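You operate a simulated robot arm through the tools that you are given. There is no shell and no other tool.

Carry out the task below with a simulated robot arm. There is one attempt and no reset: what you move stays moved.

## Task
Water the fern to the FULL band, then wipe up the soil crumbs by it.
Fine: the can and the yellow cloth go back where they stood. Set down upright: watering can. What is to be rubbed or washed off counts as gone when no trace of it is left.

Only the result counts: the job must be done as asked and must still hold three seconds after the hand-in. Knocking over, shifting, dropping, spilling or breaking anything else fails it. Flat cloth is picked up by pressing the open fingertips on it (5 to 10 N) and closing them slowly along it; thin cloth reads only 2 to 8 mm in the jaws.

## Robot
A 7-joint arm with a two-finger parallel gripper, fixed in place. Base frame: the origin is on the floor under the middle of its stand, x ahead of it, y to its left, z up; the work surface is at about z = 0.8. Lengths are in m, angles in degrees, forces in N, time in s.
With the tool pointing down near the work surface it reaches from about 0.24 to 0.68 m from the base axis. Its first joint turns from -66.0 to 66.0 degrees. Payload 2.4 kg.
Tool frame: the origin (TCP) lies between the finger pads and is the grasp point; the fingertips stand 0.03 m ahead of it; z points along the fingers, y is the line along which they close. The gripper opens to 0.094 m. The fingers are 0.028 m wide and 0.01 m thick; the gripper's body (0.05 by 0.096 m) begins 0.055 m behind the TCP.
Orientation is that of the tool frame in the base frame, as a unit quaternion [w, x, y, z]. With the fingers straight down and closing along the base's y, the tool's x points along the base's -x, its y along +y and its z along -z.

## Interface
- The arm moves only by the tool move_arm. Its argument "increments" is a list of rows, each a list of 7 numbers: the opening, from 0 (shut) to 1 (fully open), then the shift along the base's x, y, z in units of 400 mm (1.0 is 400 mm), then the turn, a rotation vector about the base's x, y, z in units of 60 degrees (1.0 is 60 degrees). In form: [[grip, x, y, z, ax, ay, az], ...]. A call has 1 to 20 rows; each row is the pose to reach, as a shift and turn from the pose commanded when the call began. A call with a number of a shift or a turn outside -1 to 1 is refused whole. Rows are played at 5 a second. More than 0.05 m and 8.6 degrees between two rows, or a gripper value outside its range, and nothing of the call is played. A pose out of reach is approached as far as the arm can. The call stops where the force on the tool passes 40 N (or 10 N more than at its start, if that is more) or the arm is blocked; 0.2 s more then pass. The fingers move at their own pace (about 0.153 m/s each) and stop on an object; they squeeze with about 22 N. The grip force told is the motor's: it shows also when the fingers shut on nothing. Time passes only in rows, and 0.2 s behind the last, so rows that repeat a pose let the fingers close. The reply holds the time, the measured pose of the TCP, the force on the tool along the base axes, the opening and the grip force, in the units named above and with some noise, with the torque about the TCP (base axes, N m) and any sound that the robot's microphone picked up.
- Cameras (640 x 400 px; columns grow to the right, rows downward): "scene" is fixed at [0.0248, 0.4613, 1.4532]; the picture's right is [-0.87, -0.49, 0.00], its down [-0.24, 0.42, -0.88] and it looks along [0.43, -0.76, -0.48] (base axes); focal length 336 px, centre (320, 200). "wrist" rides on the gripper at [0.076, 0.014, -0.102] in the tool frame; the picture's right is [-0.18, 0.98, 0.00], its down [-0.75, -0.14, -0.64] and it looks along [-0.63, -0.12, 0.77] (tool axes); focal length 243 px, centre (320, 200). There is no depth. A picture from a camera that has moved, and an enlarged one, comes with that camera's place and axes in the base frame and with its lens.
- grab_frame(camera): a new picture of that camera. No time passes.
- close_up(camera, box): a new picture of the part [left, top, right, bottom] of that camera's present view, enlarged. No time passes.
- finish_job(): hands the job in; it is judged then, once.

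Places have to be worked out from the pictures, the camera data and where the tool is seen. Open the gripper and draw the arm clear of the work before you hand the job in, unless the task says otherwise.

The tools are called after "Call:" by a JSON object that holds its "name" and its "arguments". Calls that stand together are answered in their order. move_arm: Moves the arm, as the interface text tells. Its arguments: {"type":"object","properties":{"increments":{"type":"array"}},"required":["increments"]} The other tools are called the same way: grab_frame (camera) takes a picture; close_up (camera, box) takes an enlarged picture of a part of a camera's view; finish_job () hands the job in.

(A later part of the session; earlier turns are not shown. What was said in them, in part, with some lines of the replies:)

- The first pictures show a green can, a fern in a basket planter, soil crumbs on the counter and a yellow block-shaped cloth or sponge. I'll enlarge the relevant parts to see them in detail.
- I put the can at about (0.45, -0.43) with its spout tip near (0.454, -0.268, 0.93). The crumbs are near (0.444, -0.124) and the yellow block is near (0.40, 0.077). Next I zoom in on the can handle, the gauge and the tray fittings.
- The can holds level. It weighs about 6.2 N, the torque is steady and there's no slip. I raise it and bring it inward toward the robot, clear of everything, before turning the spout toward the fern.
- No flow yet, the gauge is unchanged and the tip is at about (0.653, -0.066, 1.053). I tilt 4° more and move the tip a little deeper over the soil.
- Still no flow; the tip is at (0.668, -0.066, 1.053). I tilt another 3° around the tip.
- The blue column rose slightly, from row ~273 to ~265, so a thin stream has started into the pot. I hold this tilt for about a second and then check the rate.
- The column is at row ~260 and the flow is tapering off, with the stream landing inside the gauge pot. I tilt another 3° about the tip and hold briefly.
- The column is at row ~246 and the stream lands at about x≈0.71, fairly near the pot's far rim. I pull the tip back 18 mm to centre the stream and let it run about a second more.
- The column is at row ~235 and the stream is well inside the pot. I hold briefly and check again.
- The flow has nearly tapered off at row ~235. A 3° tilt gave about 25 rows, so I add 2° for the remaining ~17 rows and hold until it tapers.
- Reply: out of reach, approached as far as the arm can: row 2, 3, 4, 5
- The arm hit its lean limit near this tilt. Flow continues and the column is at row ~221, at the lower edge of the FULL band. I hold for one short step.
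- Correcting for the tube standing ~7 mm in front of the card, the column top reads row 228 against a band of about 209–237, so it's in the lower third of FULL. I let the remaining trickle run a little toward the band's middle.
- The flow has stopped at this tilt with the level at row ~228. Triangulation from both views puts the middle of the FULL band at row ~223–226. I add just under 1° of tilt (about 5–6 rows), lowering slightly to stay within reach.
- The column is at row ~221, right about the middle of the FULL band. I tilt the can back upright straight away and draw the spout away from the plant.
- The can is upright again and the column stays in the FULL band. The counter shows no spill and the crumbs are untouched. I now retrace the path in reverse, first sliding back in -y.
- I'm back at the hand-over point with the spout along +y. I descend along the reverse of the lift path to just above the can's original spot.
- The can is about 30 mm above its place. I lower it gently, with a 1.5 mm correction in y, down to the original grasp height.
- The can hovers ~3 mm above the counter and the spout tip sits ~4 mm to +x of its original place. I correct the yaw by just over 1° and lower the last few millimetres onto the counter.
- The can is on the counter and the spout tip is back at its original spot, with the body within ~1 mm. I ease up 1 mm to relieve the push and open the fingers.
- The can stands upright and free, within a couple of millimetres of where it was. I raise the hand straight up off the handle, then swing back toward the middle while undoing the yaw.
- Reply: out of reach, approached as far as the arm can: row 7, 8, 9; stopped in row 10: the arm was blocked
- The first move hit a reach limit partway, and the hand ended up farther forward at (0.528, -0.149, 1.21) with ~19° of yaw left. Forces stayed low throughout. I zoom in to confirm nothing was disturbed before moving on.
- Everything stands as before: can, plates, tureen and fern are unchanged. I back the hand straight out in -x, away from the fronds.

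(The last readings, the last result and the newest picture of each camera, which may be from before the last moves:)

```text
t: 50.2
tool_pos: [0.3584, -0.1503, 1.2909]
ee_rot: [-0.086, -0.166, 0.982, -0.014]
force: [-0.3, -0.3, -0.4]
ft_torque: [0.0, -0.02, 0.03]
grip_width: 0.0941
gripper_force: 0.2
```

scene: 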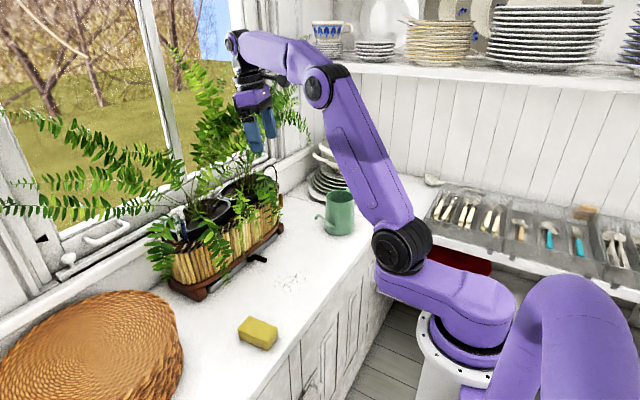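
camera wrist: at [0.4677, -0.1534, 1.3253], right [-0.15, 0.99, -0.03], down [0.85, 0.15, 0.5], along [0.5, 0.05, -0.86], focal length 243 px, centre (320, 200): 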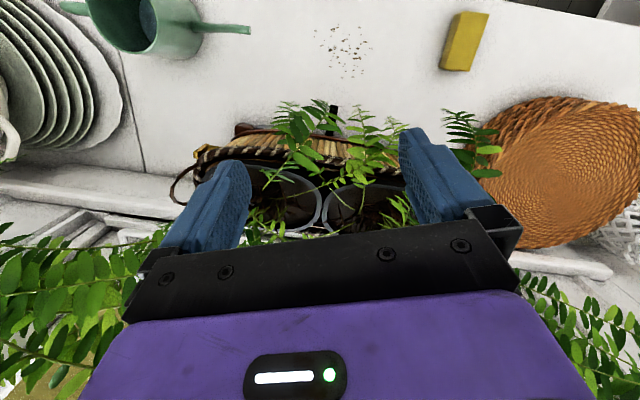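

I'm clear of the plant. I undo the remaining yaw, then the 10° lean, moving to the viewpoint used earlier to read the gauge.

Call:
{"name": "move_arm", "arguments": {"increments": [[1, 0, 0.08, 0.02, 0, 0, -0.107], [1, 0, 0.16, 0.04, 0, 0, -0.213], [1, 0, 0.24, 0.06, 0, 0, -0.32], [1, 0, 0.24, 0.06, 0, 0, -0.32]]}}

Call:
{"name": "move_arm", "arguments": {"increments": [[1, 0, 0.08, 0.0, 0, -0.083, 0], [1, 0, 0.16, 0.0, 0, -0.1667, 0], [1, 0, 0.24, 0.0, 0, -0.1667, 0], [1, 0, 0.24, 0.0, 0, -0.1667, 0]]}}

Call:
{"name": "grab_frame", "arguments": {"camera": "wrist"}}

Call:
{"name": "close_up", "arguments": {"camera": "wrist", "box": [320, 180, 370, 220]}}

Call:
{"name": "close_up", "arguments": {"camera": "scene", "box": [172, 206, 196, 224]}}

```text
t: 51.2
tool_pos: [0.3584, -0.0528, 1.3153]
ee_rot: [-0.087, 0.001, 0.996, 0.0]
force: [1.1, -0.4, 1.0]
ft_torque: [0.02, 0.0, 0.0]
grip_width: 0.0938
gripper_force: 0.1
```

```text
t: 52.2
tool_pos: [0.358, 0.0435, 1.3146]
ee_rot: [0.0, 0.001, 1.0, 0.0]
force: [-1.1, 0.0, -0.2]
ft_torque: [0.02, 0.01, -0.03]
grip_width: 0.0939
gripper_force: 0.0
```

```text
taken
camera wrist: at [0.2817, 0.057, 1.4174], right [0.19, 0.98, 0.0], down [0.75, -0.14, 0.64], along [0.63, -0.12, -0.77], focal length 243 px, centre (320, 200)
```

wrist: 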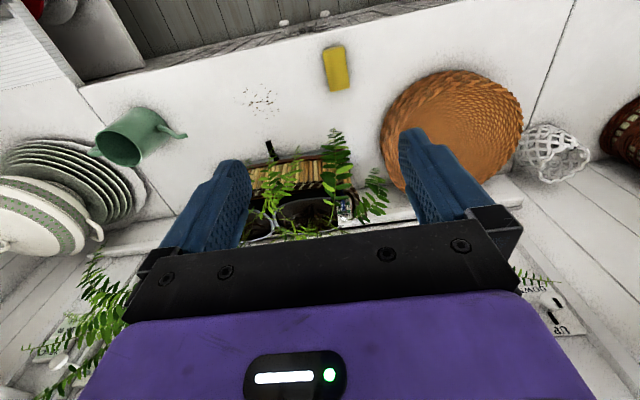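

```text
10.00 times, centred on (345, 200) of wrist
camera zoom: at [0.2817, 0.057, 1.4174], right [0.19, 0.98, 0.0], down [0.75, -0.14, 0.64], along [0.63, -0.12, -0.77], focal length 2426 px, centre (70, 200)
```

zoom: 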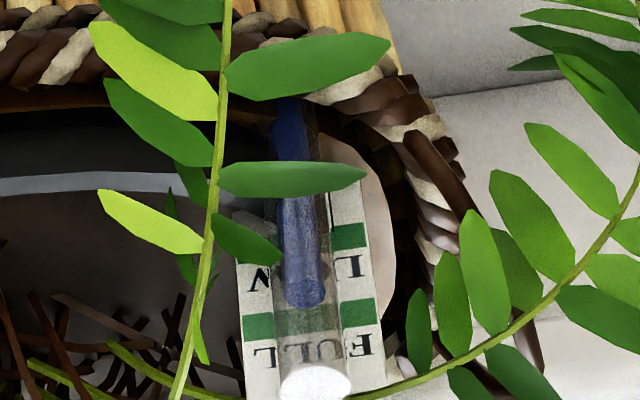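

```text
16.00 times, centred on (184, 215) of scene
camera zoom: at [0.0247, 0.4613, 1.4532], right [-0.87, -0.49, 0.0], down [-0.24, 0.42, -0.88], along [0.43, -0.76, -0.48], focal length 5379 px, centre (2496, -40)
```

zoom: 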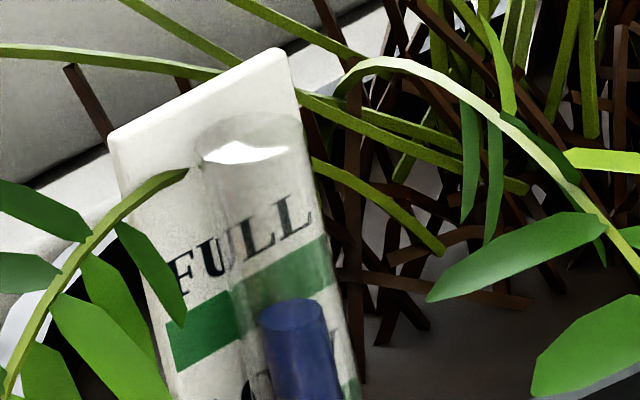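

Both views agree the blue column sits in the middle of the FULL band, so the watering is done. The yellow block is at about (0.411, 0.070), yawed ~4°, 45 mm wide in y and 27 mm tall. I move above it with the hand yawed to match.

Call:
{"name": "move_arm", "arguments": {"increments": [[1, 0.03, 0.015, -0.1, 0, 0, 0.03], [1, 0.06, 0.03, -0.2, 0, 0, 0.0667], [1, 0.09, 0.045, -0.3, 0, 0, 0.0667], [1, 0.12, 0.06, -0.4, 0, 0, 0.0667], [1, 0.1325, 0.065, -0.52, 0, 0, 0.0667], [1, 0.1325, 0.065, -0.64, 0, 0, 0.0667], [1, 0.1325, 0.065, -0.75, 0, 0, 0.0667], [1, 0.1325, 0.065, -0.86, 0, 0, 0.0667], [1, 0.1325, 0.065, -0.91, 0, 0, 0.0667], [1, 0.1325, 0.065, -0.91, 0, 0, 0.0667]]}}

Call:
{"name": "grab_frame", "arguments": {"camera": "wrist"}}

Call:
{"name": "grab_frame", "arguments": {"camera": "scene"}}

```text
t: 54.4
tool_pos: [0.4108, 0.0686, 0.9477]
ee_rot: [0.0, -0.034, 0.999, 0.0]
force: [0.9, 0.1, -0.8]
ft_torque: [-0.01, 0.01, -0.04]
grip_width: 0.094
gripper_force: 0.0
```

```text
taken
camera wrist: at [0.3342, 0.0773, 1.0533], right [0.12, 0.99, 0.0], down [0.76, -0.09, 0.64], along [0.64, -0.07, -0.77], focal length 243 px, centre (320, 200)
```

wrist: 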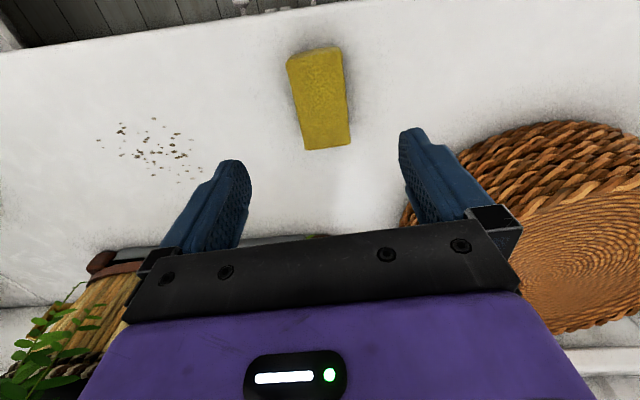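

```text
taken
```

scene: 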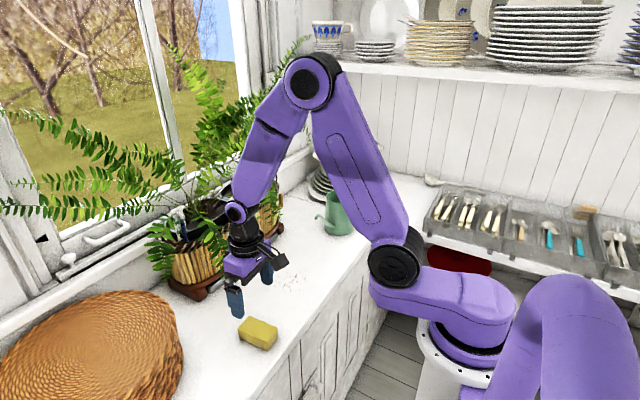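

I zoom in on the block from here to refine its centre and yaw before going down.

Call:
{"name": "close_up", "arguments": {"camera": "wrist", "box": [260, 30, 380, 170]}}

Call:
{"name": "close_up", "arguments": {"camera": "scene", "box": [200, 260, 320, 370]}}

```text
2.86 times, centred on (320, 100) of wrist
camera zoom: at [0.3342, 0.0773, 1.0533], right [0.12, 0.99, 0.0], down [0.76, -0.09, 0.64], along [0.64, -0.07, -0.77], focal length 693 px, centre (320, 486)
```

zoom: 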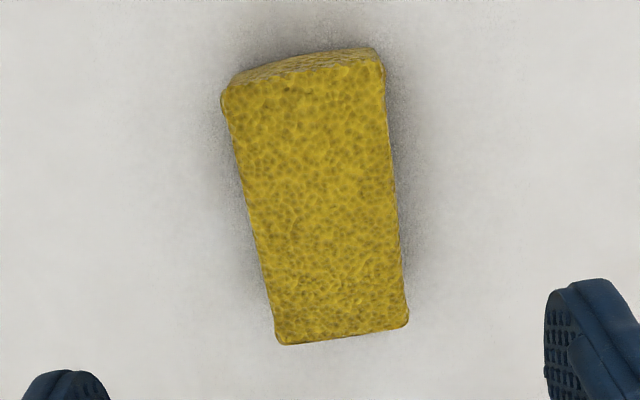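

```text
3.64 times, centred on (260, 315) of scene
camera zoom: at [0.0248, 0.4613, 1.4532], right [-0.87, -0.49, 0.0], down [-0.24, 0.42, -0.88], along [0.43, -0.76, -0.48], focal length 1222 px, centre (538, -218)
```

zoom: 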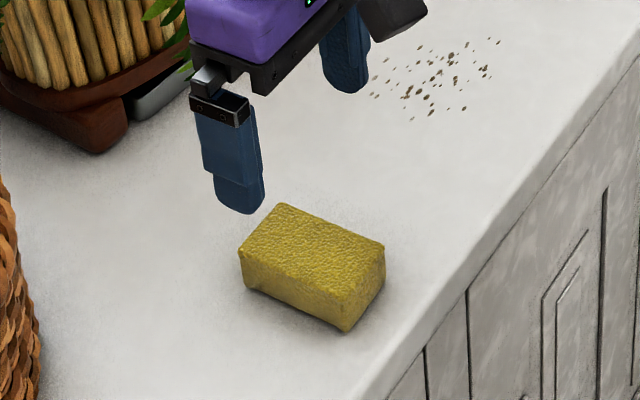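

The block's centre is at (0.412, 0.071) with ~3° yaw, well between the fingers. I descend to TCP z≈0.838 so the fingertips stay ~8 mm above the counter.

Call:
{"name": "move_arm", "arguments": {"increments": [[1, 0.002, 0.004, -0.08, 0, 0, -0.012], [1, 0.003, 0.0055, -0.16, 0, 0, -0.012], [1, 0.003, 0.0055, -0.22, 0, 0, -0.012], [1, 0.003, 0.0055, -0.255, 0, 0, -0.012], [1, 0.003, 0.0055, -0.272, 0, 0, -0.012], [1, 0.003, 0.0055, -0.272, 0, 0, -0.012]]}}

Call:
{"name": "close_up", "arguments": {"camera": "scene", "box": [200, 260, 320, 370]}}

Call:
{"name": "grab_frame", "arguments": {"camera": "wrist"}}

```text
t: 55.8
tool_pos: [0.4125, 0.0713, 0.8419]
ee_rot: [0.0, -0.028, 1.0, 0.0]
force: [-0.2, 0.3, 0.7]
ft_torque: [0.03, 0.04, 0.0]
grip_width: 0.094
gripper_force: 0.0
```

```text
3.64 times, centred on (260, 315) of scene
camera zoom: at [0.0248, 0.4613, 1.4532], right [-0.87, -0.49, 0.0], down [-0.24, 0.42, -0.88], along [0.43, -0.76, -0.48], focal length 1222 px, centre (538, -218)
```

zoom: 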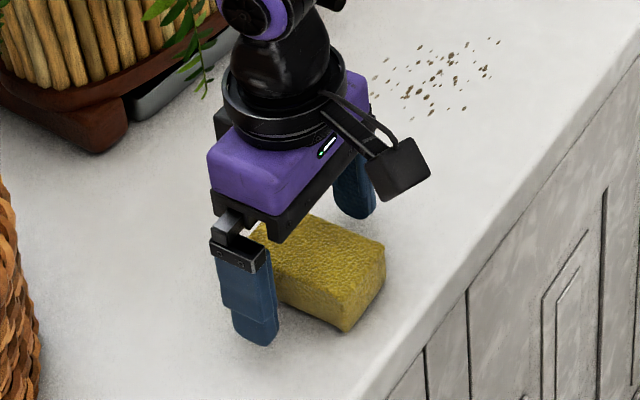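

```text
taken
camera wrist: at [0.3359, 0.0805, 0.9444], right [0.13, 0.99, 0.0], down [0.76, -0.1, 0.64], along [0.64, -0.08, -0.77], focal length 243 px, centre (320, 200)
```

wrist: 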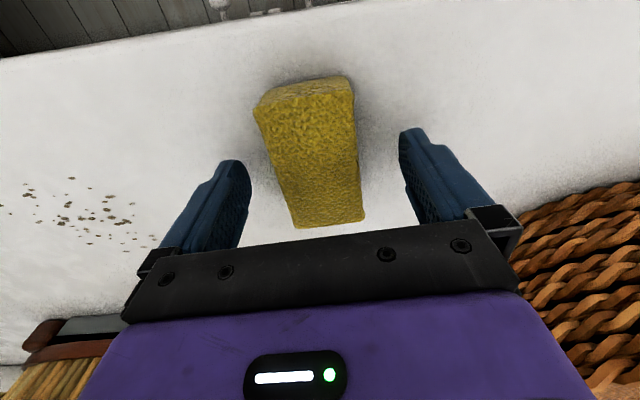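

The fingers straddle the block. I go down the last 4 mm and close slowly.

Call:
{"name": "move_arm", "arguments": {"increments": [[1, 0, 0, -0.01, 0, 0, 0], [0.75, 0, 0, -0.01, 0, 0, 0], [0.6, 0, 0, -0.01, 0, 0, 0], [0.5, 0, 0, -0.01, 0, 0, 0], [0.4, 0, 0, -0.01, 0, 0, 0], [0.2, 0, 0, -0.01, 0, 0, 0], [0, 0, 0, -0.01, 0, 0, 0], [0, 0, 0, -0.01, 0, 0, 0]]}}

Call:
{"name": "close_up", "arguments": {"camera": "scene", "box": [200, 260, 320, 370]}}

Call:
{"name": "grab_frame", "arguments": {"camera": "wrist"}}

```text
t: 57.6
tool_pos: [0.414, 0.0702, 0.8396]
ee_rot: [0.001, -0.027, 1.0, -0.001]
force: [-2.3, 0.4, 35.3]
ft_torque: [0.02, 0.07, -0.04]
grip_width: 0.0475
gripper_force: 22.3
```

```text
3.64 times, centred on (260, 315) of scene
camera zoom: at [0.0243, 0.4612, 1.4533], right [-0.87, -0.49, 0.0], down [-0.24, 0.42, -0.88], along [0.43, -0.76, -0.48], focal length 1222 px, centre (538, -218)
```

zoom: 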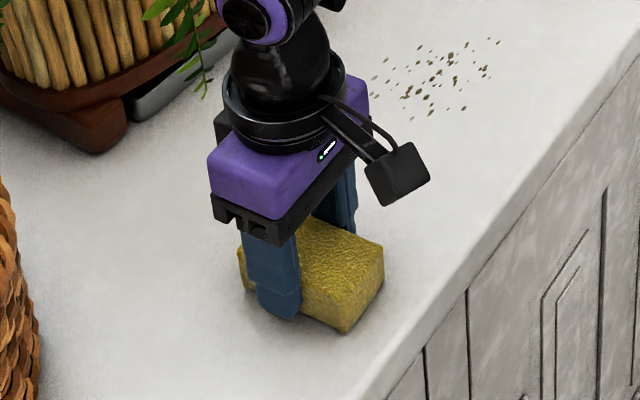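

```text
taken
camera wrist: at [0.3358, 0.0805, 0.9413], right [0.13, 0.99, 0.0], down [0.76, -0.1, 0.64], along [0.64, -0.08, -0.77], focal length 243 px, centre (320, 200)
```

wrist: 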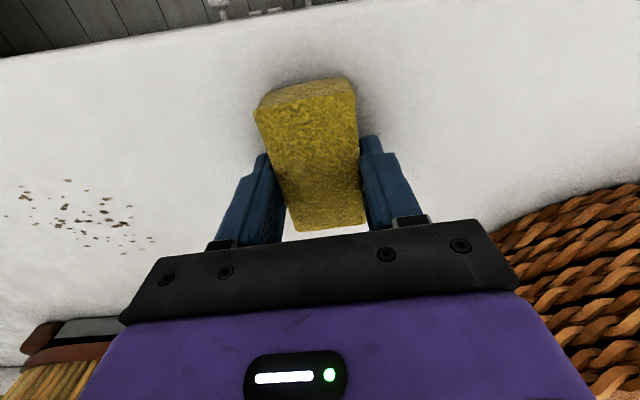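

The grip holds at 47.5 mm, but I read 35 N of upward force, so the fingertips or the block are pressed on the counter. I ease up 3 mm to relieve it and read again.

Call:
{"name": "move_arm", "arguments": {"increments": [[0, 0, 0, 0.004, 0, 0, 0], [0, 0, 0, 0.0075, 0, 0, 0], [0, 0, 0, 0.0075, 0, 0, 0]]}}

```text
t: 58.4
tool_pos: [0.4119, 0.0713, 0.8396]
ee_rot: [-0.001, -0.028, 1.0, 0.0]
force: [0.4, -0.2, -0.8]
ft_torque: [-0.04, 0.0, 0.01]
grip_width: 0.0476
gripper_force: 22.3
```

The force is now zero at TCP z = 0.8396, so the fingertips were touching the counter, whose surface is therefore at about z≈0.809. I open slightly, raise 7 mm and regrip higher, so the block touches the counter rather than the fingertips.

Call:
{"name": "move_arm", "arguments": {"increments": [[0.62, 0, 0, 0, 0, 0, 0], [0.62, 0, 0, 0.008, 0, 0, 0], [0.62, 0, 0, 0.0175, 0, 0, 0], [0.55, 0, 0, 0.0175, 0, 0, 0], [0.45, 0, 0, 0.0175, 0, 0, 0], [0.2, 0, 0, 0.0175, 0, 0, 0], [0, 0, 0, 0.0175, 0, 0, 0], [0, 0, 0, 0.0175, 0, 0, 0]]}}

Call:
{"name": "close_up", "arguments": {"camera": "scene", "box": [200, 260, 320, 370]}}

```text
t: 60.2
tool_pos: [0.4127, 0.071, 0.8479]
ee_rot: [0.001, -0.028, 1.0, 0.001]
force: [-0.5, 0.7, -0.7]
ft_torque: [0.02, -0.01, 0.02]
grip_width: 0.047
gripper_force: 21.9
```

```text
3.64 times, centred on (260, 315) of scene
camera zoom: at [0.0248, 0.4613, 1.4532], right [-0.87, -0.49, 0.0], down [-0.24, 0.42, -0.88], along [0.43, -0.76, -0.48], focal length 1222 px, centre (538, -218)
```

zoom: 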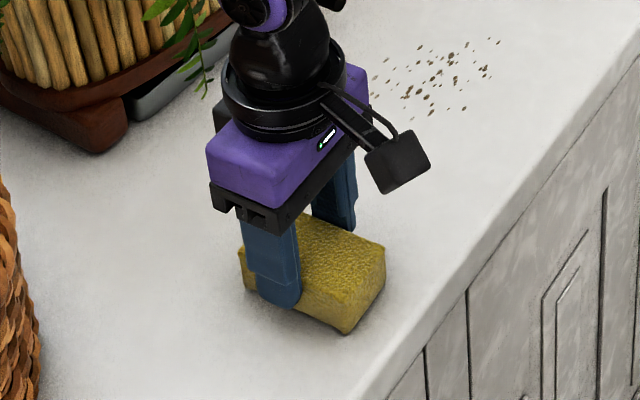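

The block is gripped at 47 mm with the fingertips ~8 mm above the counter, and (0.4125, 0.071, 0.848) is my return pose. I lift it 3 cm and carry it to the +y edge of the crumbs, stopping just above the counter.

Call:
{"name": "move_arm", "arguments": {"increments": [[0, 0, 0, 0.03, 0, 0, 0], [0, 0, 0, 0.075, 0, 0, 0], [0, 0.003, -0.08, 0.075, 0, 0, 0], [0, 0.006, -0.17, 0.075, 0, 0, 0], [0, 0.006, -0.25, 0.075, 0, 0, 0], [0, 0.006, -0.25, 0.045, 0, 0, 0], [0, 0.006, -0.25, 0.02, 0, 0, 0], [0, 0.006, -0.25, 0.02, 0, 0, 0]]}}

Call:
{"name": "close_up", "arguments": {"camera": "scene", "box": [200, 220, 340, 350]}}

Call:
{"name": "grab_frame", "arguments": {"camera": "wrist"}}

```text
t: 62.0
tool_pos: [0.4156, -0.0279, 0.855]
ee_rot: [0.001, -0.027, 1.0, -0.001]
force: [0.0, 0.0, -0.1]
ft_torque: [0.0, 0.0, -0.02]
grip_width: 0.0468
gripper_force: 22.4
```

```text
3.08 times, centred on (270, 285) of scene
camera zoom: at [0.0248, 0.4613, 1.4532], right [-0.87, -0.49, 0.0], down [-0.24, 0.42, -0.88], along [0.43, -0.76, -0.48], focal length 1034 px, centre (474, -62)
```

zoom: 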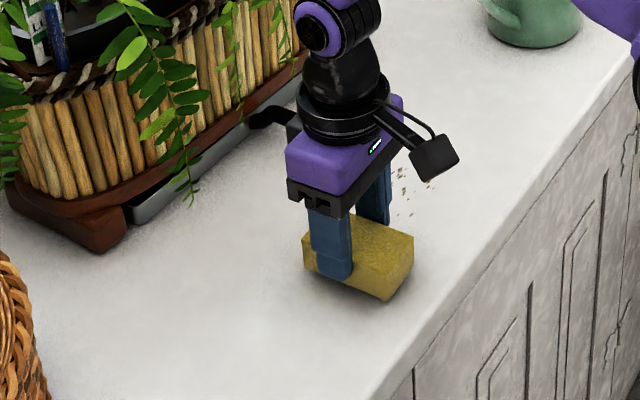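

```text
taken
camera wrist: at [0.3376, -0.0193, 0.959], right [0.13, 0.99, 0.0], down [0.76, -0.1, 0.64], along [0.64, -0.08, -0.77], focal length 243 px, centre (320, 200)
```

wrist: 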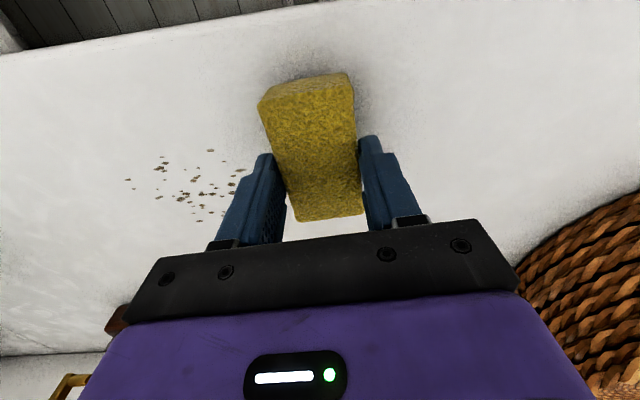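

The block is held securely just above the counter. I lower it to light contact and read the force.

Call:
{"name": "move_arm", "arguments": {"increments": [[0, 0, 0, -0.01, 0, 0, 0], [0, 0, 0, -0.0185, 0, 0, 0], [0, 0, 0, -0.021, 0, 0, 0], [0, 0, 0, -0.021, 0, 0, 0]]}}

```text
t: 63.0
tool_pos: [0.4157, -0.0299, 0.8477]
ee_rot: [0.0, -0.028, 1.0, 0.0]
force: [-0.4, -0.6, 6.1]
ft_torque: [0.01, 0.18, -0.01]
grip_width: 0.047
gripper_force: 21.9
```

I have 6 N of contact. I wipe in overlapping strokes along y at x≈0.416, 0.446 and 0.476, staying short of the can's spout.

Call:
{"name": "move_arm", "arguments": {"increments": [[0, 0, -0.06, 0, 0, 0, 0], [0, 0, -0.13, 0, 0, 0, 0], [0, 0, -0.2, 0, 0, 0, 0], [0, 0, -0.27, 0, 0, 0, 0], [0, 0, -0.33, 0, 0, 0, 0], [0, 0, -0.37, 0, 0, 0, 0], [0, 0.04, -0.37, 0, 0, 0, 0], [0, 0.075, -0.37, 0, 0, 0, 0], [0, 0.075, -0.3, 0, 0, 0, 0], [0, 0.075, -0.22, 0, 0, 0, 0], [0, 0.075, -0.14, 0, 0, 0, 0], [0, 0.075, -0.06, 0, 0, 0, 0], [0, 0.075, 0, 0, 0, 0, 0], [0, 0.11, 0, 0, 0, 0, 0], [0, 0.15, 0, 0, 0, 0, 0], [0, 0.15, -0.08, 0, 0, 0, 0], [0, 0.15, -0.16, 0, 0, 0, 0], [0, 0.15, -0.24, 0, 0, 0, 0], [0, 0.15, -0.32, 0, 0, 0, 0], [0, 0.15, -0.37, 0, 0, 0, 0]]}}

Call:
{"name": "close_up", "arguments": {"camera": "scene", "box": [200, 220, 340, 350]}}

Call:
{"name": "grab_frame", "arguments": {"camera": "wrist"}}

```text
t: 67.2
tool_pos: [0.4762, -0.1774, 0.8476]
ee_rot: [0.001, -0.028, 1.0, -0.001]
force: [0.3, 5.2, 14.3]
ft_torque: [0.23, 0.12, -0.17]
grip_width: 0.0471
gripper_force: 21.9
```

```text
3.08 times, centred on (270, 285) of scene
camera zoom: at [0.0245, 0.4615, 1.4532], right [-0.87, -0.49, 0.0], down [-0.24, 0.42, -0.88], along [0.43, -0.76, -0.48], focal length 1034 px, centre (474, -62)
```

zoom: 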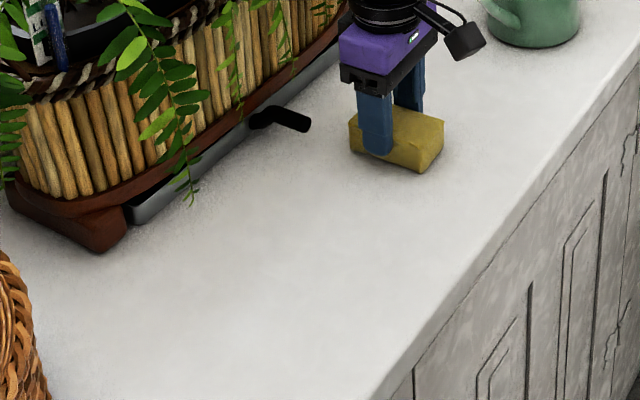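

```text
taken
camera wrist: at [0.3978, -0.1672, 0.95], right [0.13, 0.99, 0.0], down [0.76, -0.1, 0.64], along [0.64, -0.08, -0.77], focal length 243 px, centre (320, 200)
```

wrist: 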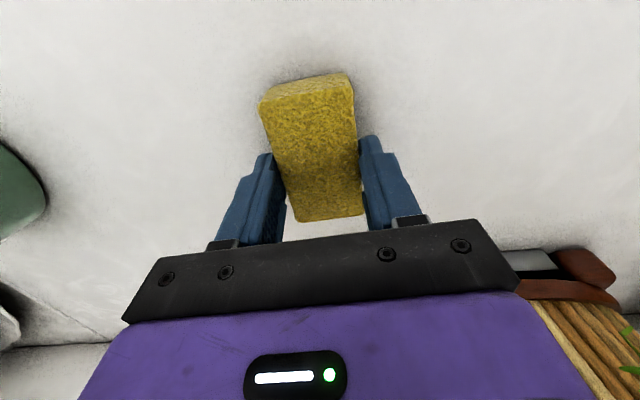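

The crumbs look wiped away. To leave no trace, I go over the patch a second time in the reverse direction with the same light pressure.

Call:
{"name": "move_arm", "arguments": {"increments": [[0, 0, 0.08, 0.001, 0, 0, 0], [0, 0, 0.16, 0.001, 0, 0, 0], [0, 0, 0.24, 0.001, 0, 0, 0], [0, 0, 0.32, 0.001, 0, 0, 0], [0, 0, 0.37, 0.001, 0, 0, 0], [0, -0.04, 0.37, 0.001, 0, 0, 0], [0, -0.075, 0.37, 0.001, 0, 0, 0], [0, -0.075, 0.29, 0.001, 0, 0, 0], [0, -0.075, 0.21, 0.001, 0, 0, 0], [0, -0.075, 0.13, 0.001, 0, 0, 0], [0, -0.075, 0.05, 0.001, 0, 0, 0], [0, -0.075, -0.01, 0.001, 0, 0, 0], [0, -0.11, -0.01, 0.001, 0, 0, 0], [0, -0.15, -0.01, 0.001, 0, 0, 0], [0, -0.16, 0.06, 0.001, 0, 0, 0], [0, -0.16, 0.14, 0.001, 0, 0, 0], [0, -0.16, 0.22, 0.001, 0, 0, 0], [0, -0.16, 0.3, 0.001, 0, 0, 0], [0, -0.16, 0.37, 0.001, 0, 0, 0]]}}

Call:
{"name": "move_arm", "arguments": {"increments": [[0, 0, 0, 0.02, 0, 0, 0], [0, 0, 0.02, 0.06, 0, 0, 0], [0, 0, 0.1, 0.1, 0, 0, 0], [0, 0, 0.18, 0.1, 0, 0, 0], [0, 0, 0.24, 0.1, 0, 0, 0], [0, 0, 0.24, 0.1, 0, 0, 0]]}}

Call:
{"name": "close_up", "arguments": {"camera": "scene", "box": [240, 240, 340, 320]}}

Call:
{"name": "grab_frame", "arguments": {"camera": "wrist"}}

```text
t: 71.2
tool_pos: [0.4112, -0.0293, 0.8475]
ee_rot: [0.0, -0.028, 1.0, 0.0]
force: [0.2, 1.0, -1.3]
ft_torque: [0.0, -0.02, -0.01]
grip_width: 0.047
gripper_force: 20.9
```

```text
t: 72.6
tool_pos: [0.4118, 0.067, 0.8884]
ee_rot: [0.0, -0.028, 1.0, 0.0]
force: [0.2, -0.7, -1.1]
ft_torque: [-0.01, -0.02, -0.01]
grip_width: 0.0471
gripper_force: 22.3
```

```text
5.00 times, centred on (290, 280) of scene
camera zoom: at [0.0248, 0.4613, 1.4532], right [-0.87, -0.49, 0.0], down [-0.24, 0.42, -0.88], along [0.43, -0.76, -0.48], focal length 1681 px, centre (470, -200)
```

zoom: 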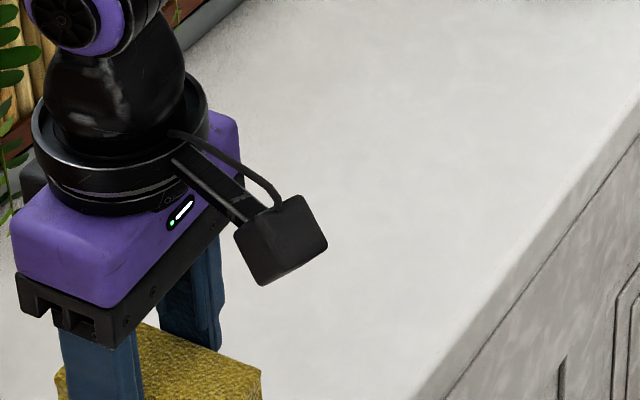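

```text
taken
camera wrist: at [0.3335, 0.0767, 0.991], right [0.13, 0.99, 0.0], down [0.76, -0.1, 0.64], along [0.64, -0.08, -0.77], focal length 243 px, centre (320, 200)
```

wrist: 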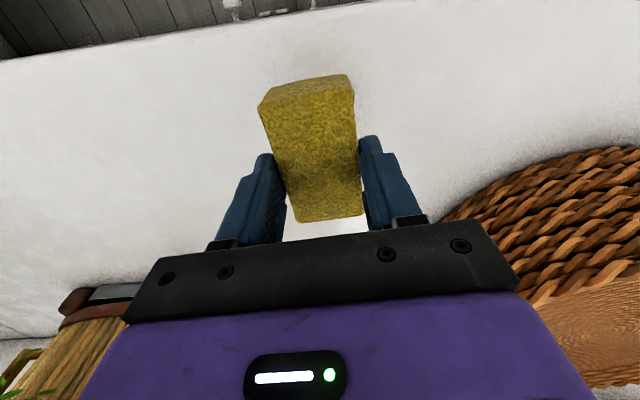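

The counter looks clean from the scene camera. Before setting the block down, I enlarge the wiped patch from the wrist camera to make sure no trace is left.

Call:
{"name": "close_up", "arguments": {"camera": "wrist", "box": [0, 70, 250, 270]}}

Call:
{"name": "close_up", "arguments": {"camera": "scene", "box": [255, 245, 335, 310]}}

```text
2.00 times, centred on (125, 170) of wrist
camera zoom: at [0.3335, 0.0767, 0.991], right [0.13, 0.99, 0.0], down [0.76, -0.1, 0.64], along [0.64, -0.08, -0.77], focal length 485 px, centre (710, 260)
```

zoom: 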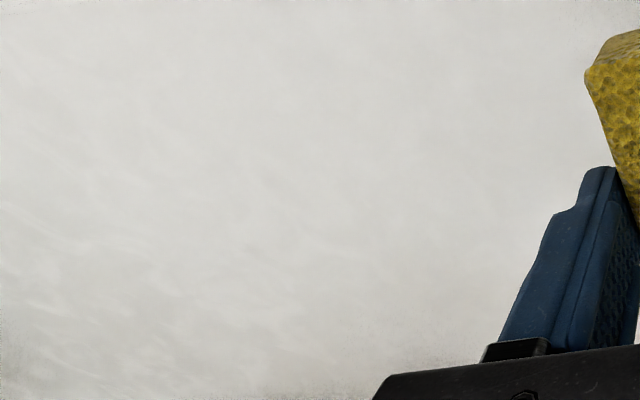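

```text
6.15 times, centred on (295, 278) of scene
camera zoom: at [0.0248, 0.4613, 1.4532], right [-0.87, -0.49, 0.0], down [-0.24, 0.42, -0.88], along [0.43, -0.76, -0.48], focal length 2069 px, centre (474, -277)
```

zoom: 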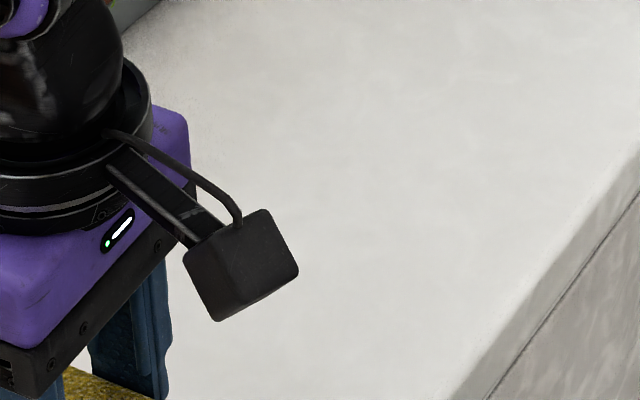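

The patch is spotless in both views. I lower the block back onto its original spot, approaching contact gently.

Call:
{"name": "move_arm", "arguments": {"increments": [[0, 0.002, 0.01, -0.03, 0, 0, 0], [0, 0.002, 0.01, -0.06, 0, 0, 0], [0, 0.002, 0.01, -0.085, 0, 0, 0], [0, 0.002, 0.01, -0.096, 0, 0, 0], [0, 0.002, 0.01, -0.1, 0, 0, 0], [0, 0.002, 0.01, -0.1, 0, 0, 0]]}}

Call:
{"name": "close_up", "arguments": {"camera": "scene", "box": [200, 260, 320, 370]}}

```text
t: 74.0
tool_pos: [0.4115, 0.0704, 0.848]
ee_rot: [0.0, -0.028, 1.0, 0.001]
force: [-0.5, -0.4, -0.4]
ft_torque: [0.02, 0.02, -0.02]
grip_width: 0.0471
gripper_force: 21.7
```

```text
3.64 times, centred on (260, 315) of scene
camera zoom: at [0.0248, 0.4613, 1.4532], right [-0.87, -0.49, 0.0], down [-0.24, 0.42, -0.88], along [0.43, -0.76, -0.48], focal length 1222 px, centre (538, -218)
```

zoom: 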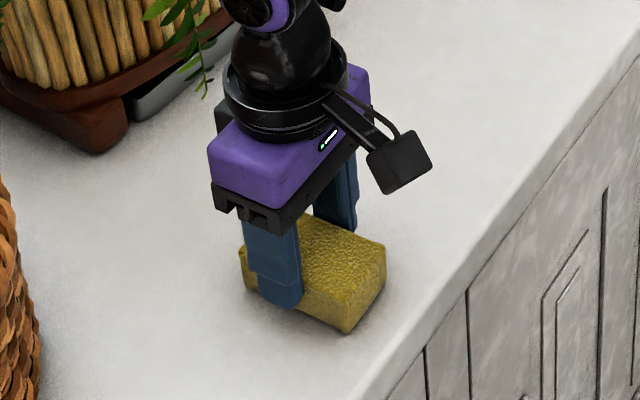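

The block is back within ~1 mm of its original spot. I open the fingers and rise straight up.

Call:
{"name": "move_arm", "arguments": {"increments": [[0.45, 0, 0, 0, 0, 0, 0], [0.6, 0, 0, 0, 0, 0, 0], [0.8, 0, 0, 0, 0, 0, 0], [1, 0, 0, 0, 0, 0, 0], [1, 0, 0, 0, 0, 0, 0], [1, 0, 0, 0.04, 0, 0, 0], [1, 0, 0, 0.1, 0, 0, 0], [1, 0, 0, 0.2, 0, 0, 0], [1, 0, 0, 0.31, 0, 0, 0], [1, 0, 0, 0.42, 0, 0, 0], [1, 0, 0, 0.53, 0, 0, 0], [1, -0.03, -0.05, 0.64, 0, 0, 0], [1, -0.06, -0.1, 0.74, 0, 0, 0], [1, -0.1, -0.17, 0.84, 0, 0, 0], [1, -0.13, -0.25, 0.92, 0, 0, 0], [1, -0.13, -0.3, 1.0, 0, 0, 0]]}}

Call:
{"name": "grab_frame", "arguments": {"camera": "scene"}}

Call:
{"name": "grab_frame", "arguments": {"camera": "wrist"}}

Call:
{"name": "close_up", "arguments": {"camera": "scene", "box": [200, 220, 360, 350]}}

Call:
{"name": "close_up", "arguments": {"camera": "scene", "box": [172, 206, 196, 224]}}

Call:
{"name": "close_up", "arguments": {"camera": "scene", "box": [300, 170, 380, 245]}}

```text
refused: row 14 steps farther than a row can; nothing moved
```

```text
taken
```

scene: 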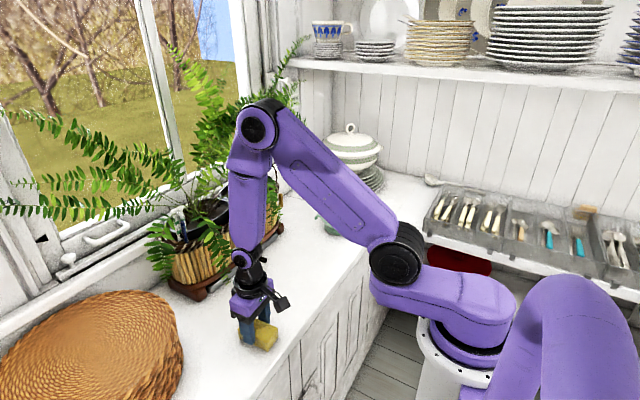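

```text
taken
camera wrist: at [0.3343, 0.0805, 0.9507], right [0.13, 0.99, 0.0], down [0.76, -0.1, 0.64], along [0.64, -0.08, -0.77], focal length 243 px, centre (320, 200)
```

wrist: 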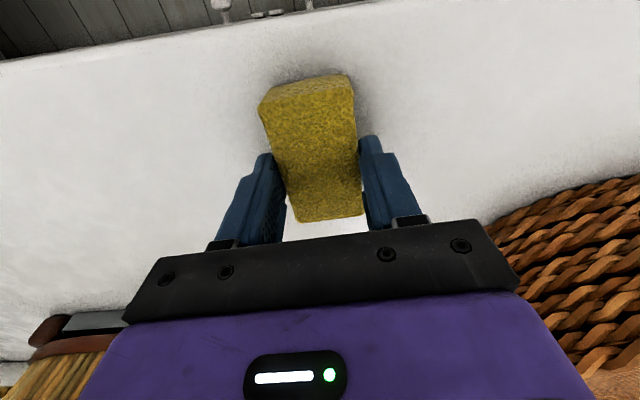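

```text
3.08 times, centred on (280, 285) of scene
camera zoom: at [0.0248, 0.4613, 1.4532], right [-0.87, -0.49, 0.0], down [-0.24, 0.42, -0.88], along [0.43, -0.76, -0.48], focal length 1034 px, centre (443, -62)
```

zoom: 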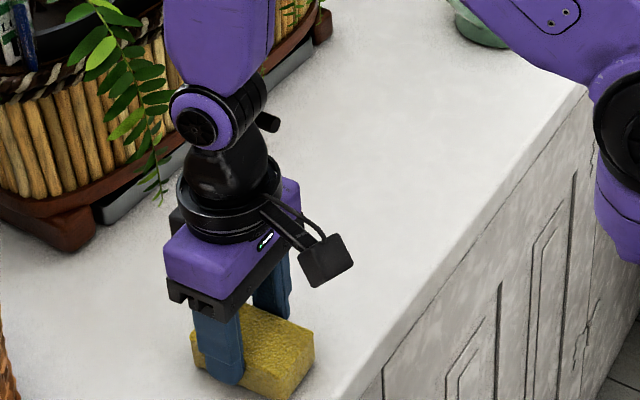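

```text
16.00 times, centred on (184, 215) of scene
camera zoom: at [0.0248, 0.4613, 1.4532], right [-0.87, -0.49, 0.0], down [-0.24, 0.42, -0.88], along [0.43, -0.76, -0.48], focal length 5379 px, centre (2496, -40)
```

zoom: 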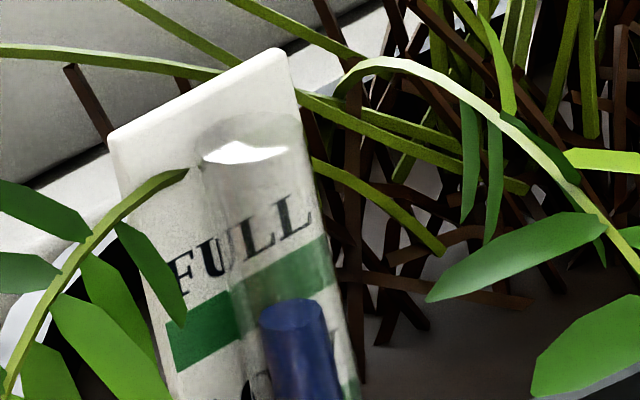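

```text
5.33 times, centred on (340, 208) of scene
camera zoom: at [0.0248, 0.4613, 1.4532], right [-0.87, -0.49, 0.0], down [-0.24, 0.42, -0.88], along [0.43, -0.76, -0.48], focal length 1793 px, centre (213, 160)
```

zoom: 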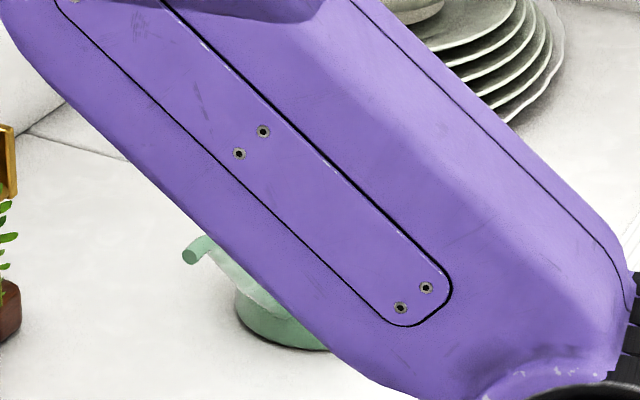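

That move was refused because one row's step was too long, so the hand is still holding the block in place. I do it in two parts, opening and rising a little first.

Call:
{"name": "move_arm", "arguments": {"increments": [[0.45, 0, 0, 0, 0, 0, 0], [0.6, 0, 0, 0, 0, 0, 0], [0.8, 0, 0, 0, 0, 0, 0], [1, 0, 0, 0, 0, 0, 0], [1, 0, 0, 0, 0, 0, 0], [1, 0, 0, 0.04, 0, 0, 0], [1, 0, 0, 0.1, 0, 0, 0], [1, 0, 0, 0.2, 0, 0, 0], [1, 0, 0, 0.31, 0, 0, 0], [1, 0, 0, 0.42, 0, 0, 0], [1, 0, 0, 0.53, 0, 0, 0]]}}

Call:
{"name": "close_up", "arguments": {"camera": "scene", "box": [200, 260, 320, 370]}}

```text
t: 76.4
tool_pos: [0.4114, 0.0709, 1.0586]
ee_rot: [-0.001, -0.028, 1.0, 0.0]
force: [0.0, 0.3, 0.0]
ft_torque: [0.0, -0.04, -0.02]
grip_width: 0.094
gripper_force: 0.1
```

```text
3.64 times, centred on (260, 315) of scene
camera zoom: at [0.0248, 0.4613, 1.4532], right [-0.87, -0.49, 0.0], down [-0.24, 0.42, -0.88], along [0.43, -0.76, -0.48], focal length 1222 px, centre (538, -218)
```

zoom: 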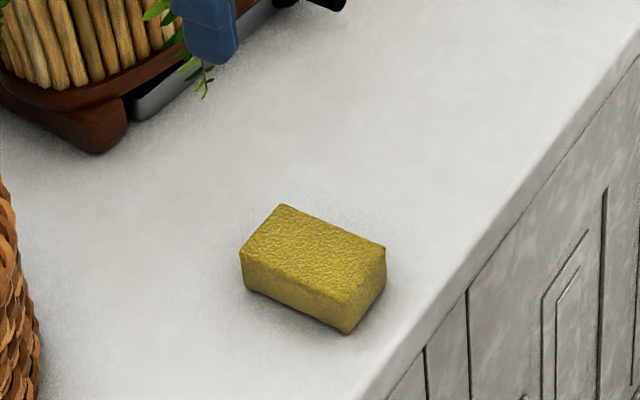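

The block rests where it was, within about a millimetre. I retreat up and back to a clear pose near the start position.

Call:
{"name": "move_arm", "arguments": {"increments": [[1, -0.02, 0, 0.1, 0, 0, -0.02], [1, -0.04, 0, 0.2, 0, 0, -0.04], [1, -0.07, 0, 0.3, 0, 0, -0.055], [1, -0.1, -0.03, 0.4, 0, 0, -0.055], [1, -0.12, -0.06, 0.5, 0, 0, -0.055], [1, -0.13, -0.1, 0.6, 0, 0, -0.055], [1, -0.13, -0.2, 0.65, 0, 0, -0.055], [1, -0.13, -0.3, 0.65, 0, 0, -0.055], [1, -0.13, -0.4, 0.65, 0, 0, -0.055], [1, -0.13, -0.5, 0.65, 0, 0, -0.055], [1, -0.13, -0.6, 0.65, 0, 0, -0.055], [1, -0.13, -0.66, 0.65, 0, 0, -0.055], [1, -0.13, -0.66, 0.65, 0, 0, -0.055]]}}

Call:
{"name": "grab_frame", "arguments": {"camera": "scene"}}

Call:
{"name": "grab_frame", "arguments": {"camera": "wrist"}}

Call:
{"name": "close_up", "arguments": {"camera": "scene", "box": [140, 150, 400, 312]}}

Call:
{"name": "close_up", "arguments": {"camera": "wrist", "box": [160, 40, 480, 240]}}

Call:
{"name": "close_up", "arguments": {"camera": "scene", "box": [164, 200, 204, 240]}}

```text
t: 79.2
tool_pos: [0.3589, -0.1934, 1.3188]
ee_rot: [0.0, 0.001, 1.0, 0.001]
force: [0.0, 0.2, -0.3]
ft_torque: [-0.01, 0.01, -0.01]
grip_width: 0.0941
gripper_force: 0.1
```

```text
taken
```

scene: 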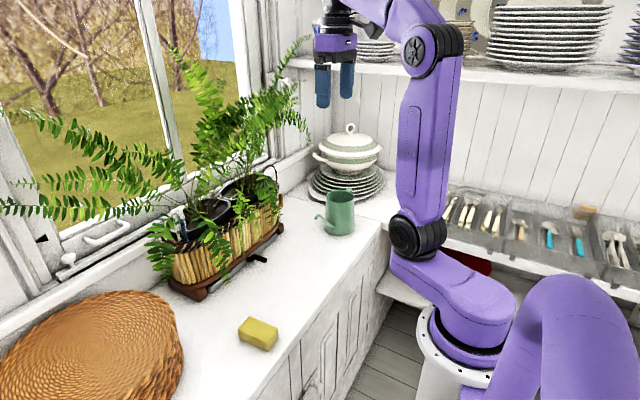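

```text
taken
camera wrist: at [0.2828, -0.1793, 1.4233], right [0.19, 0.98, 0.0], down [0.75, -0.14, 0.64], along [0.63, -0.12, -0.77], focal length 243 px, centre (320, 200)
```

wrist: 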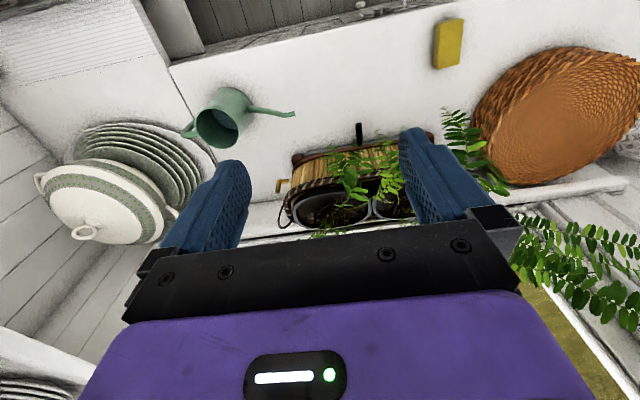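

```text
2.46 times, centred on (270, 231) of scene
camera zoom: at [0.0248, 0.4613, 1.4532], right [-0.87, -0.49, 0.0], down [-0.24, 0.42, -0.88], along [0.43, -0.76, -0.48], focal length 828 px, centre (443, 124)
```

zoom: 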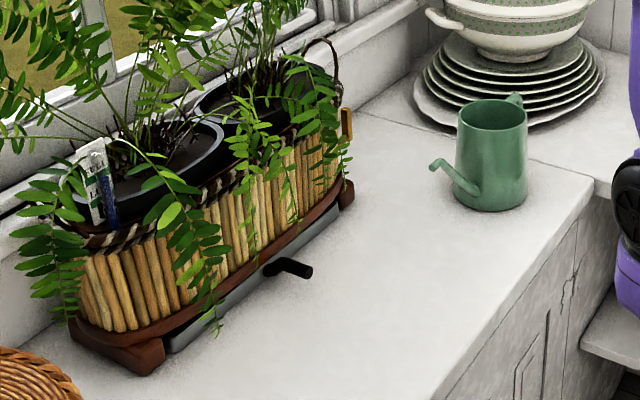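

```text
2.00 times, centred on (320, 140) of wrist
camera zoom: at [0.2828, -0.1793, 1.4233], right [0.19, 0.98, 0.0], down [0.75, -0.14, 0.64], along [0.63, -0.12, -0.77], focal length 485 px, centre (320, 320)
```

zoom: 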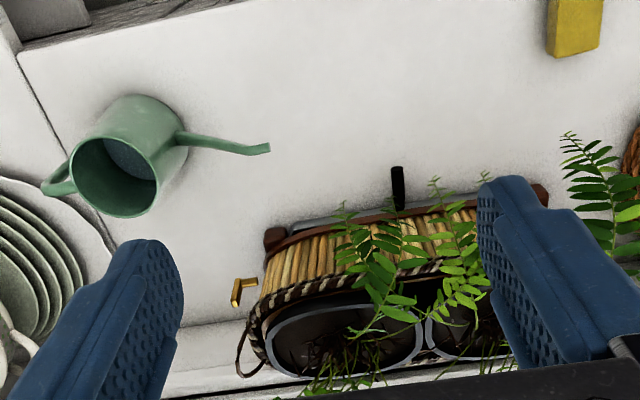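

```text
10.00 times, centred on (184, 220) of scene
camera zoom: at [0.0248, 0.4613, 1.4532], right [-0.87, -0.49, 0.0], down [-0.24, 0.42, -0.88], along [0.43, -0.76, -0.48], focal length 3362 px, centre (1680, 0)
```

zoom: 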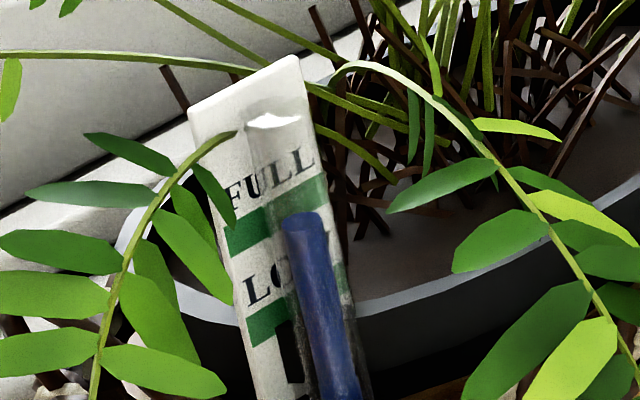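

Everything is in place and the counter is clean. As a last check I want a nearly level view of the gauge without parallax. I first move to a clear spot in front of it, still high.

Call:
{"name": "move_arm", "arguments": {"increments": [[1, -0.02, 0.11, -0.03, 0, 0, 0], [1, -0.04, 0.22, -0.06, 0, 0, 0], [1, -0.06, 0.33, -0.09, 0, 0, 0], [1, -0.08, 0.44, -0.12, 0, 0, 0], [1, -0.09, 0.55, -0.15, 0, 0, 0], [1, -0.09, 0.62, -0.18, 0, 0, 0], [1, -0.09, 0.66, -0.2, 0, 0, 0]]}}

```text
t: 80.8
tool_pos: [0.3234, 0.0717, 1.2389]
ee_rot: [0.0, 0.001, 1.0, -0.001]
force: [-0.7, -0.7, -0.2]
ft_torque: [0.0, 0.01, 0.0]
grip_width: 0.0939
gripper_force: 0.1
```

The hand is at (0.323, 0.072, 1.239) and free. I pitch it 40° so the camera looks almost horizontally at the gauge, lowering to gauge height well short of the fronds.

Call:
{"name": "move_arm", "arguments": {"increments": [[1, 0.02, 0, -0.05, 0, -0.11, 0], [1, 0.04, 0, -0.12, 0, -0.22, 0], [1, 0.06, 0, -0.19, 0, -0.33, 0], [1, 0.08, 0, -0.26, 0, -0.44, 0], [1, 0.1, 0, -0.33, 0, -0.55, 0], [1, 0.13, 0, -0.4, 0, -0.66, 0], [1, 0.13, 0, -0.42, 0, -0.667, 0]]}}

Call:
{"name": "grab_frame", "arguments": {"camera": "wrist"}}

```text
t: 82.4
tool_pos: [0.3764, 0.0898, 1.0757]
ee_rot: [0.332, -0.009, 0.943, 0.021]
force: [0.2, -7.9, -0.1]
ft_torque: [0.51, -0.02, 0.45]
grip_width: 0.0943
gripper_force: 0.1
out of reach, approached as far as the arm can: row 5, 6, 7
```

```text
taken
camera wrist: at [0.252, 0.0987, 1.1083], right [0.11, 0.98, 0.15], down [0.19, -0.17, 0.97], along [0.98, -0.08, -0.21], focal length 243 px, centre (320, 200)
```

wrist: 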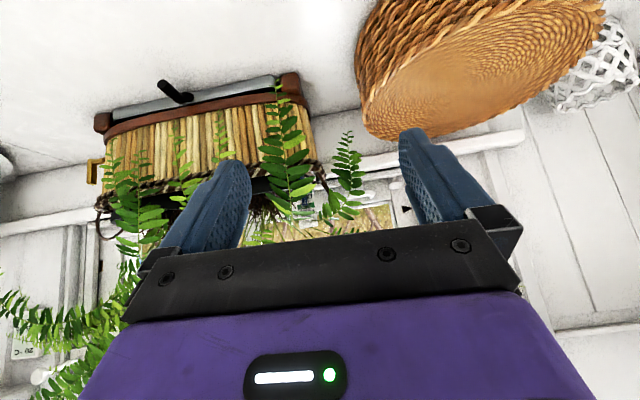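

The arm hit a reach limit and I read a 7.9 N side force, so something may be touching. I look at the scene before doing anything else.

Call:
{"name": "grab_frame", "arguments": {"camera": "scene"}}

Call:
{"name": "close_up", "arguments": {"camera": "wrist", "box": [290, 165, 380, 235]}}

```text
taken
```

scene: 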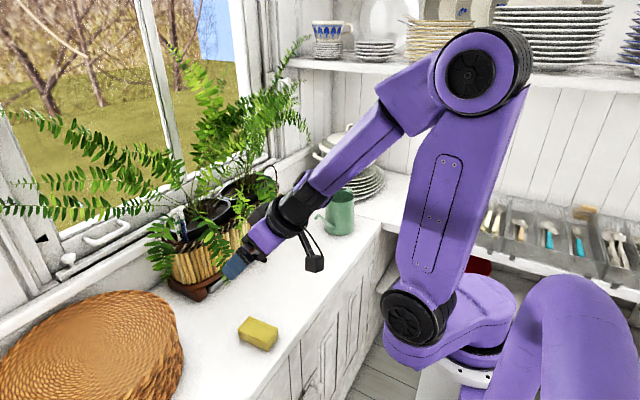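

```text
5.71 times, centred on (335, 200) of wrist
camera zoom: at [0.252, 0.0987, 1.1083], right [0.11, 0.98, 0.15], down [0.19, -0.17, 0.97], along [0.98, -0.08, -0.21], focal length 1386 px, centre (234, 200)
```

zoom: 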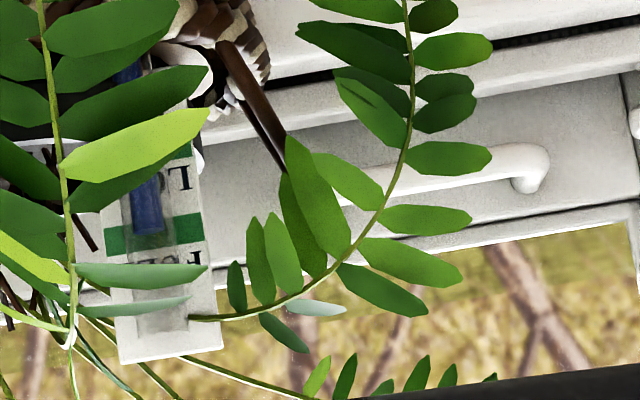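

The near-level view shows the blue column's top squarely inside the FULL band. The scene shows no contact with any object, so the side force comes from the arm at its own limit. I back out along the same path.

Call:
{"name": "move_arm", "arguments": {"increments": [[1, -0.02, 0, 0.06, 0, 0.08, 0], [1, -0.04, 0, 0.12, 0, 0.18, 0], [1, -0.06, 0, 0.19, 0, 0.29, 0], [1, -0.08, 0, 0.26, 0, 0.4, 0], [1, -0.1, 0, 0.33, 0, 0.51, 0], [1, -0.12, 0, 0.4, 0, 0.6, 0], [1, -0.12, 0, 0.42, 0, 0.667, 0]]}}

Call:
{"name": "grab_frame", "arguments": {"camera": "scene"}}

```text
t: 84.0
tool_pos: [0.3285, 0.0763, 1.2444]
ee_rot: [0.0, 0.001, 1.0, -0.001]
force: [0.0, -0.3, 0.9]
ft_torque: [-0.03, 0.0, -0.04]
grip_width: 0.0941
gripper_force: 0.0
```

```text
taken
```

scene: 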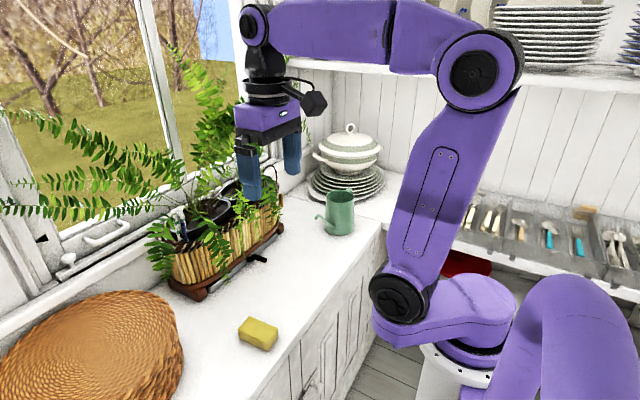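

The arm is free again with no residual force. I rise and return to a clear pose near the start.

Call:
{"name": "move_arm", "arguments": {"increments": [[1, 0.02, -0.1, 0.04, 0, 0, 0], [1, 0.04, -0.2, 0.08, 0, 0, 0], [1, 0.06, -0.3, 0.12, 0, 0, 0], [1, 0.07, -0.4, 0.16, 0, 0, 0], [1, 0.07, -0.5, 0.19, 0, 0, 0], [1, 0.07, -0.6, 0.19, 0, 0, 0], [1, 0.07, -0.67, 0.19, 0, 0, 0], [1, 0.07, -0.67, 0.19, 0, 0, 0]]}}

Call:
{"name": "grab_frame", "arguments": {"camera": "scene"}}

Call:
{"name": "close_up", "arguments": {"camera": "scene", "box": [140, 150, 400, 360]}}

Call:
{"name": "close_up", "arguments": {"camera": "scene", "box": [300, 170, 380, 245]}}

```text
t: 85.8
tool_pos: [0.3554, -0.1925, 1.3194]
ee_rot: [0.0, 0.0, 1.0, 0.0]
force: [0.1, 0.2, 0.6]
ft_torque: [-0.01, -0.03, -0.03]
grip_width: 0.0943
gripper_force: 0.0
```

```text
taken
```

scene: 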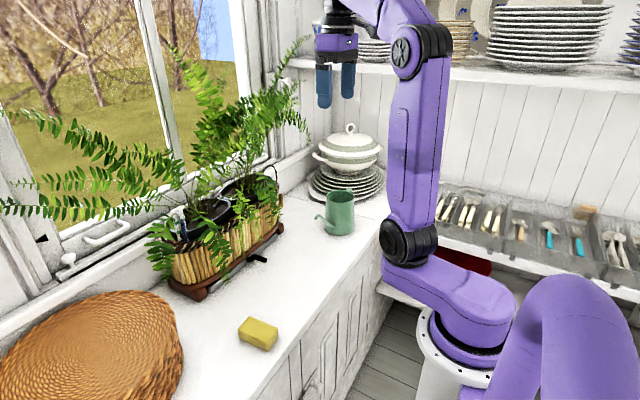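

```text
1.90 times, centred on (270, 255) of scene
camera zoom: at [0.0248, 0.4613, 1.4532], right [-0.87, -0.49, 0.0], down [-0.24, 0.42, -0.88], along [0.43, -0.76, -0.48], focal length 640 px, centre (415, 95)
```

zoom: 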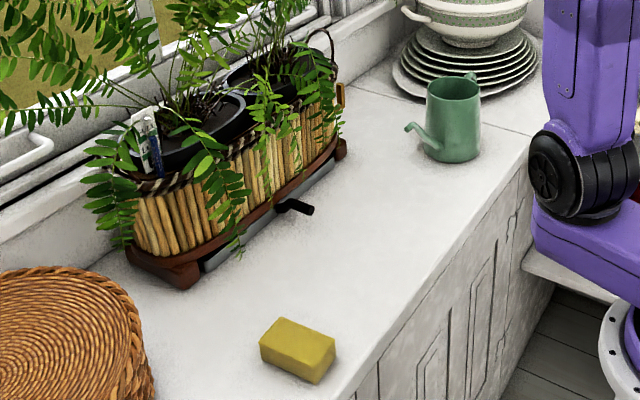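

```text
5.33 times, centred on (340, 208) of scene
camera zoom: at [0.0248, 0.4613, 1.4532], right [-0.87, -0.49, 0.0], down [-0.24, 0.42, -0.88], along [0.43, -0.76, -0.48], focal length 1793 px, centre (213, 160)
```

zoom: 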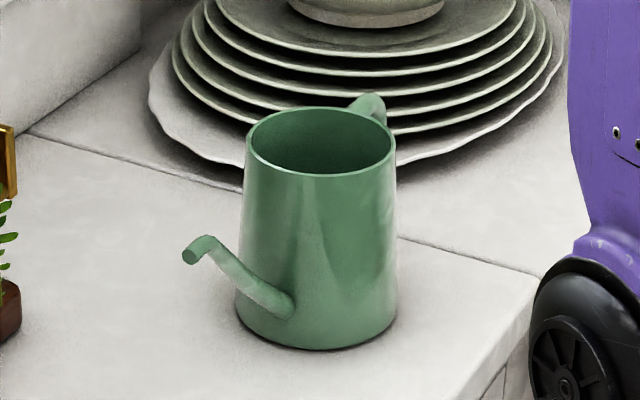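

The fern gauge reads in the FULL band and the crumbs are gone. The can stands upright and the yellow block is back, both within about 2 mm of where they stood. The gripper is open and the arm is clear, so I hand the job in.

Call:
{"name": "finish_job", "arguments": {}}

```text
The job is handed in.
```

The fern is watered to the FULL band, the soil crumbs are wiped up, and I've handed the job in.

- **Watering:** I poured slowly into the pot that holds the gauge. The blue column now sits near the middle of the FULL band, confirmed from three camera angles. I saw no water on the counter.
- **Crumbs:** I went over the patch twice with the yellow block, which I took to be the yellow cloth because it was the only yellow item there. No trace showed up in either camera.
- **Put back:** The can stands upright and the yellow block is back. Both are within about 2 mm of where they stood.
- **Reach limits:** The arm hit its reach limit a few times. In one case it stopped in a position I hadn't intended, and in another it read a brief 8 N side force. I saw nothing moved or disturbed afterwards.

The gripper is open and the arm is clear of the work.
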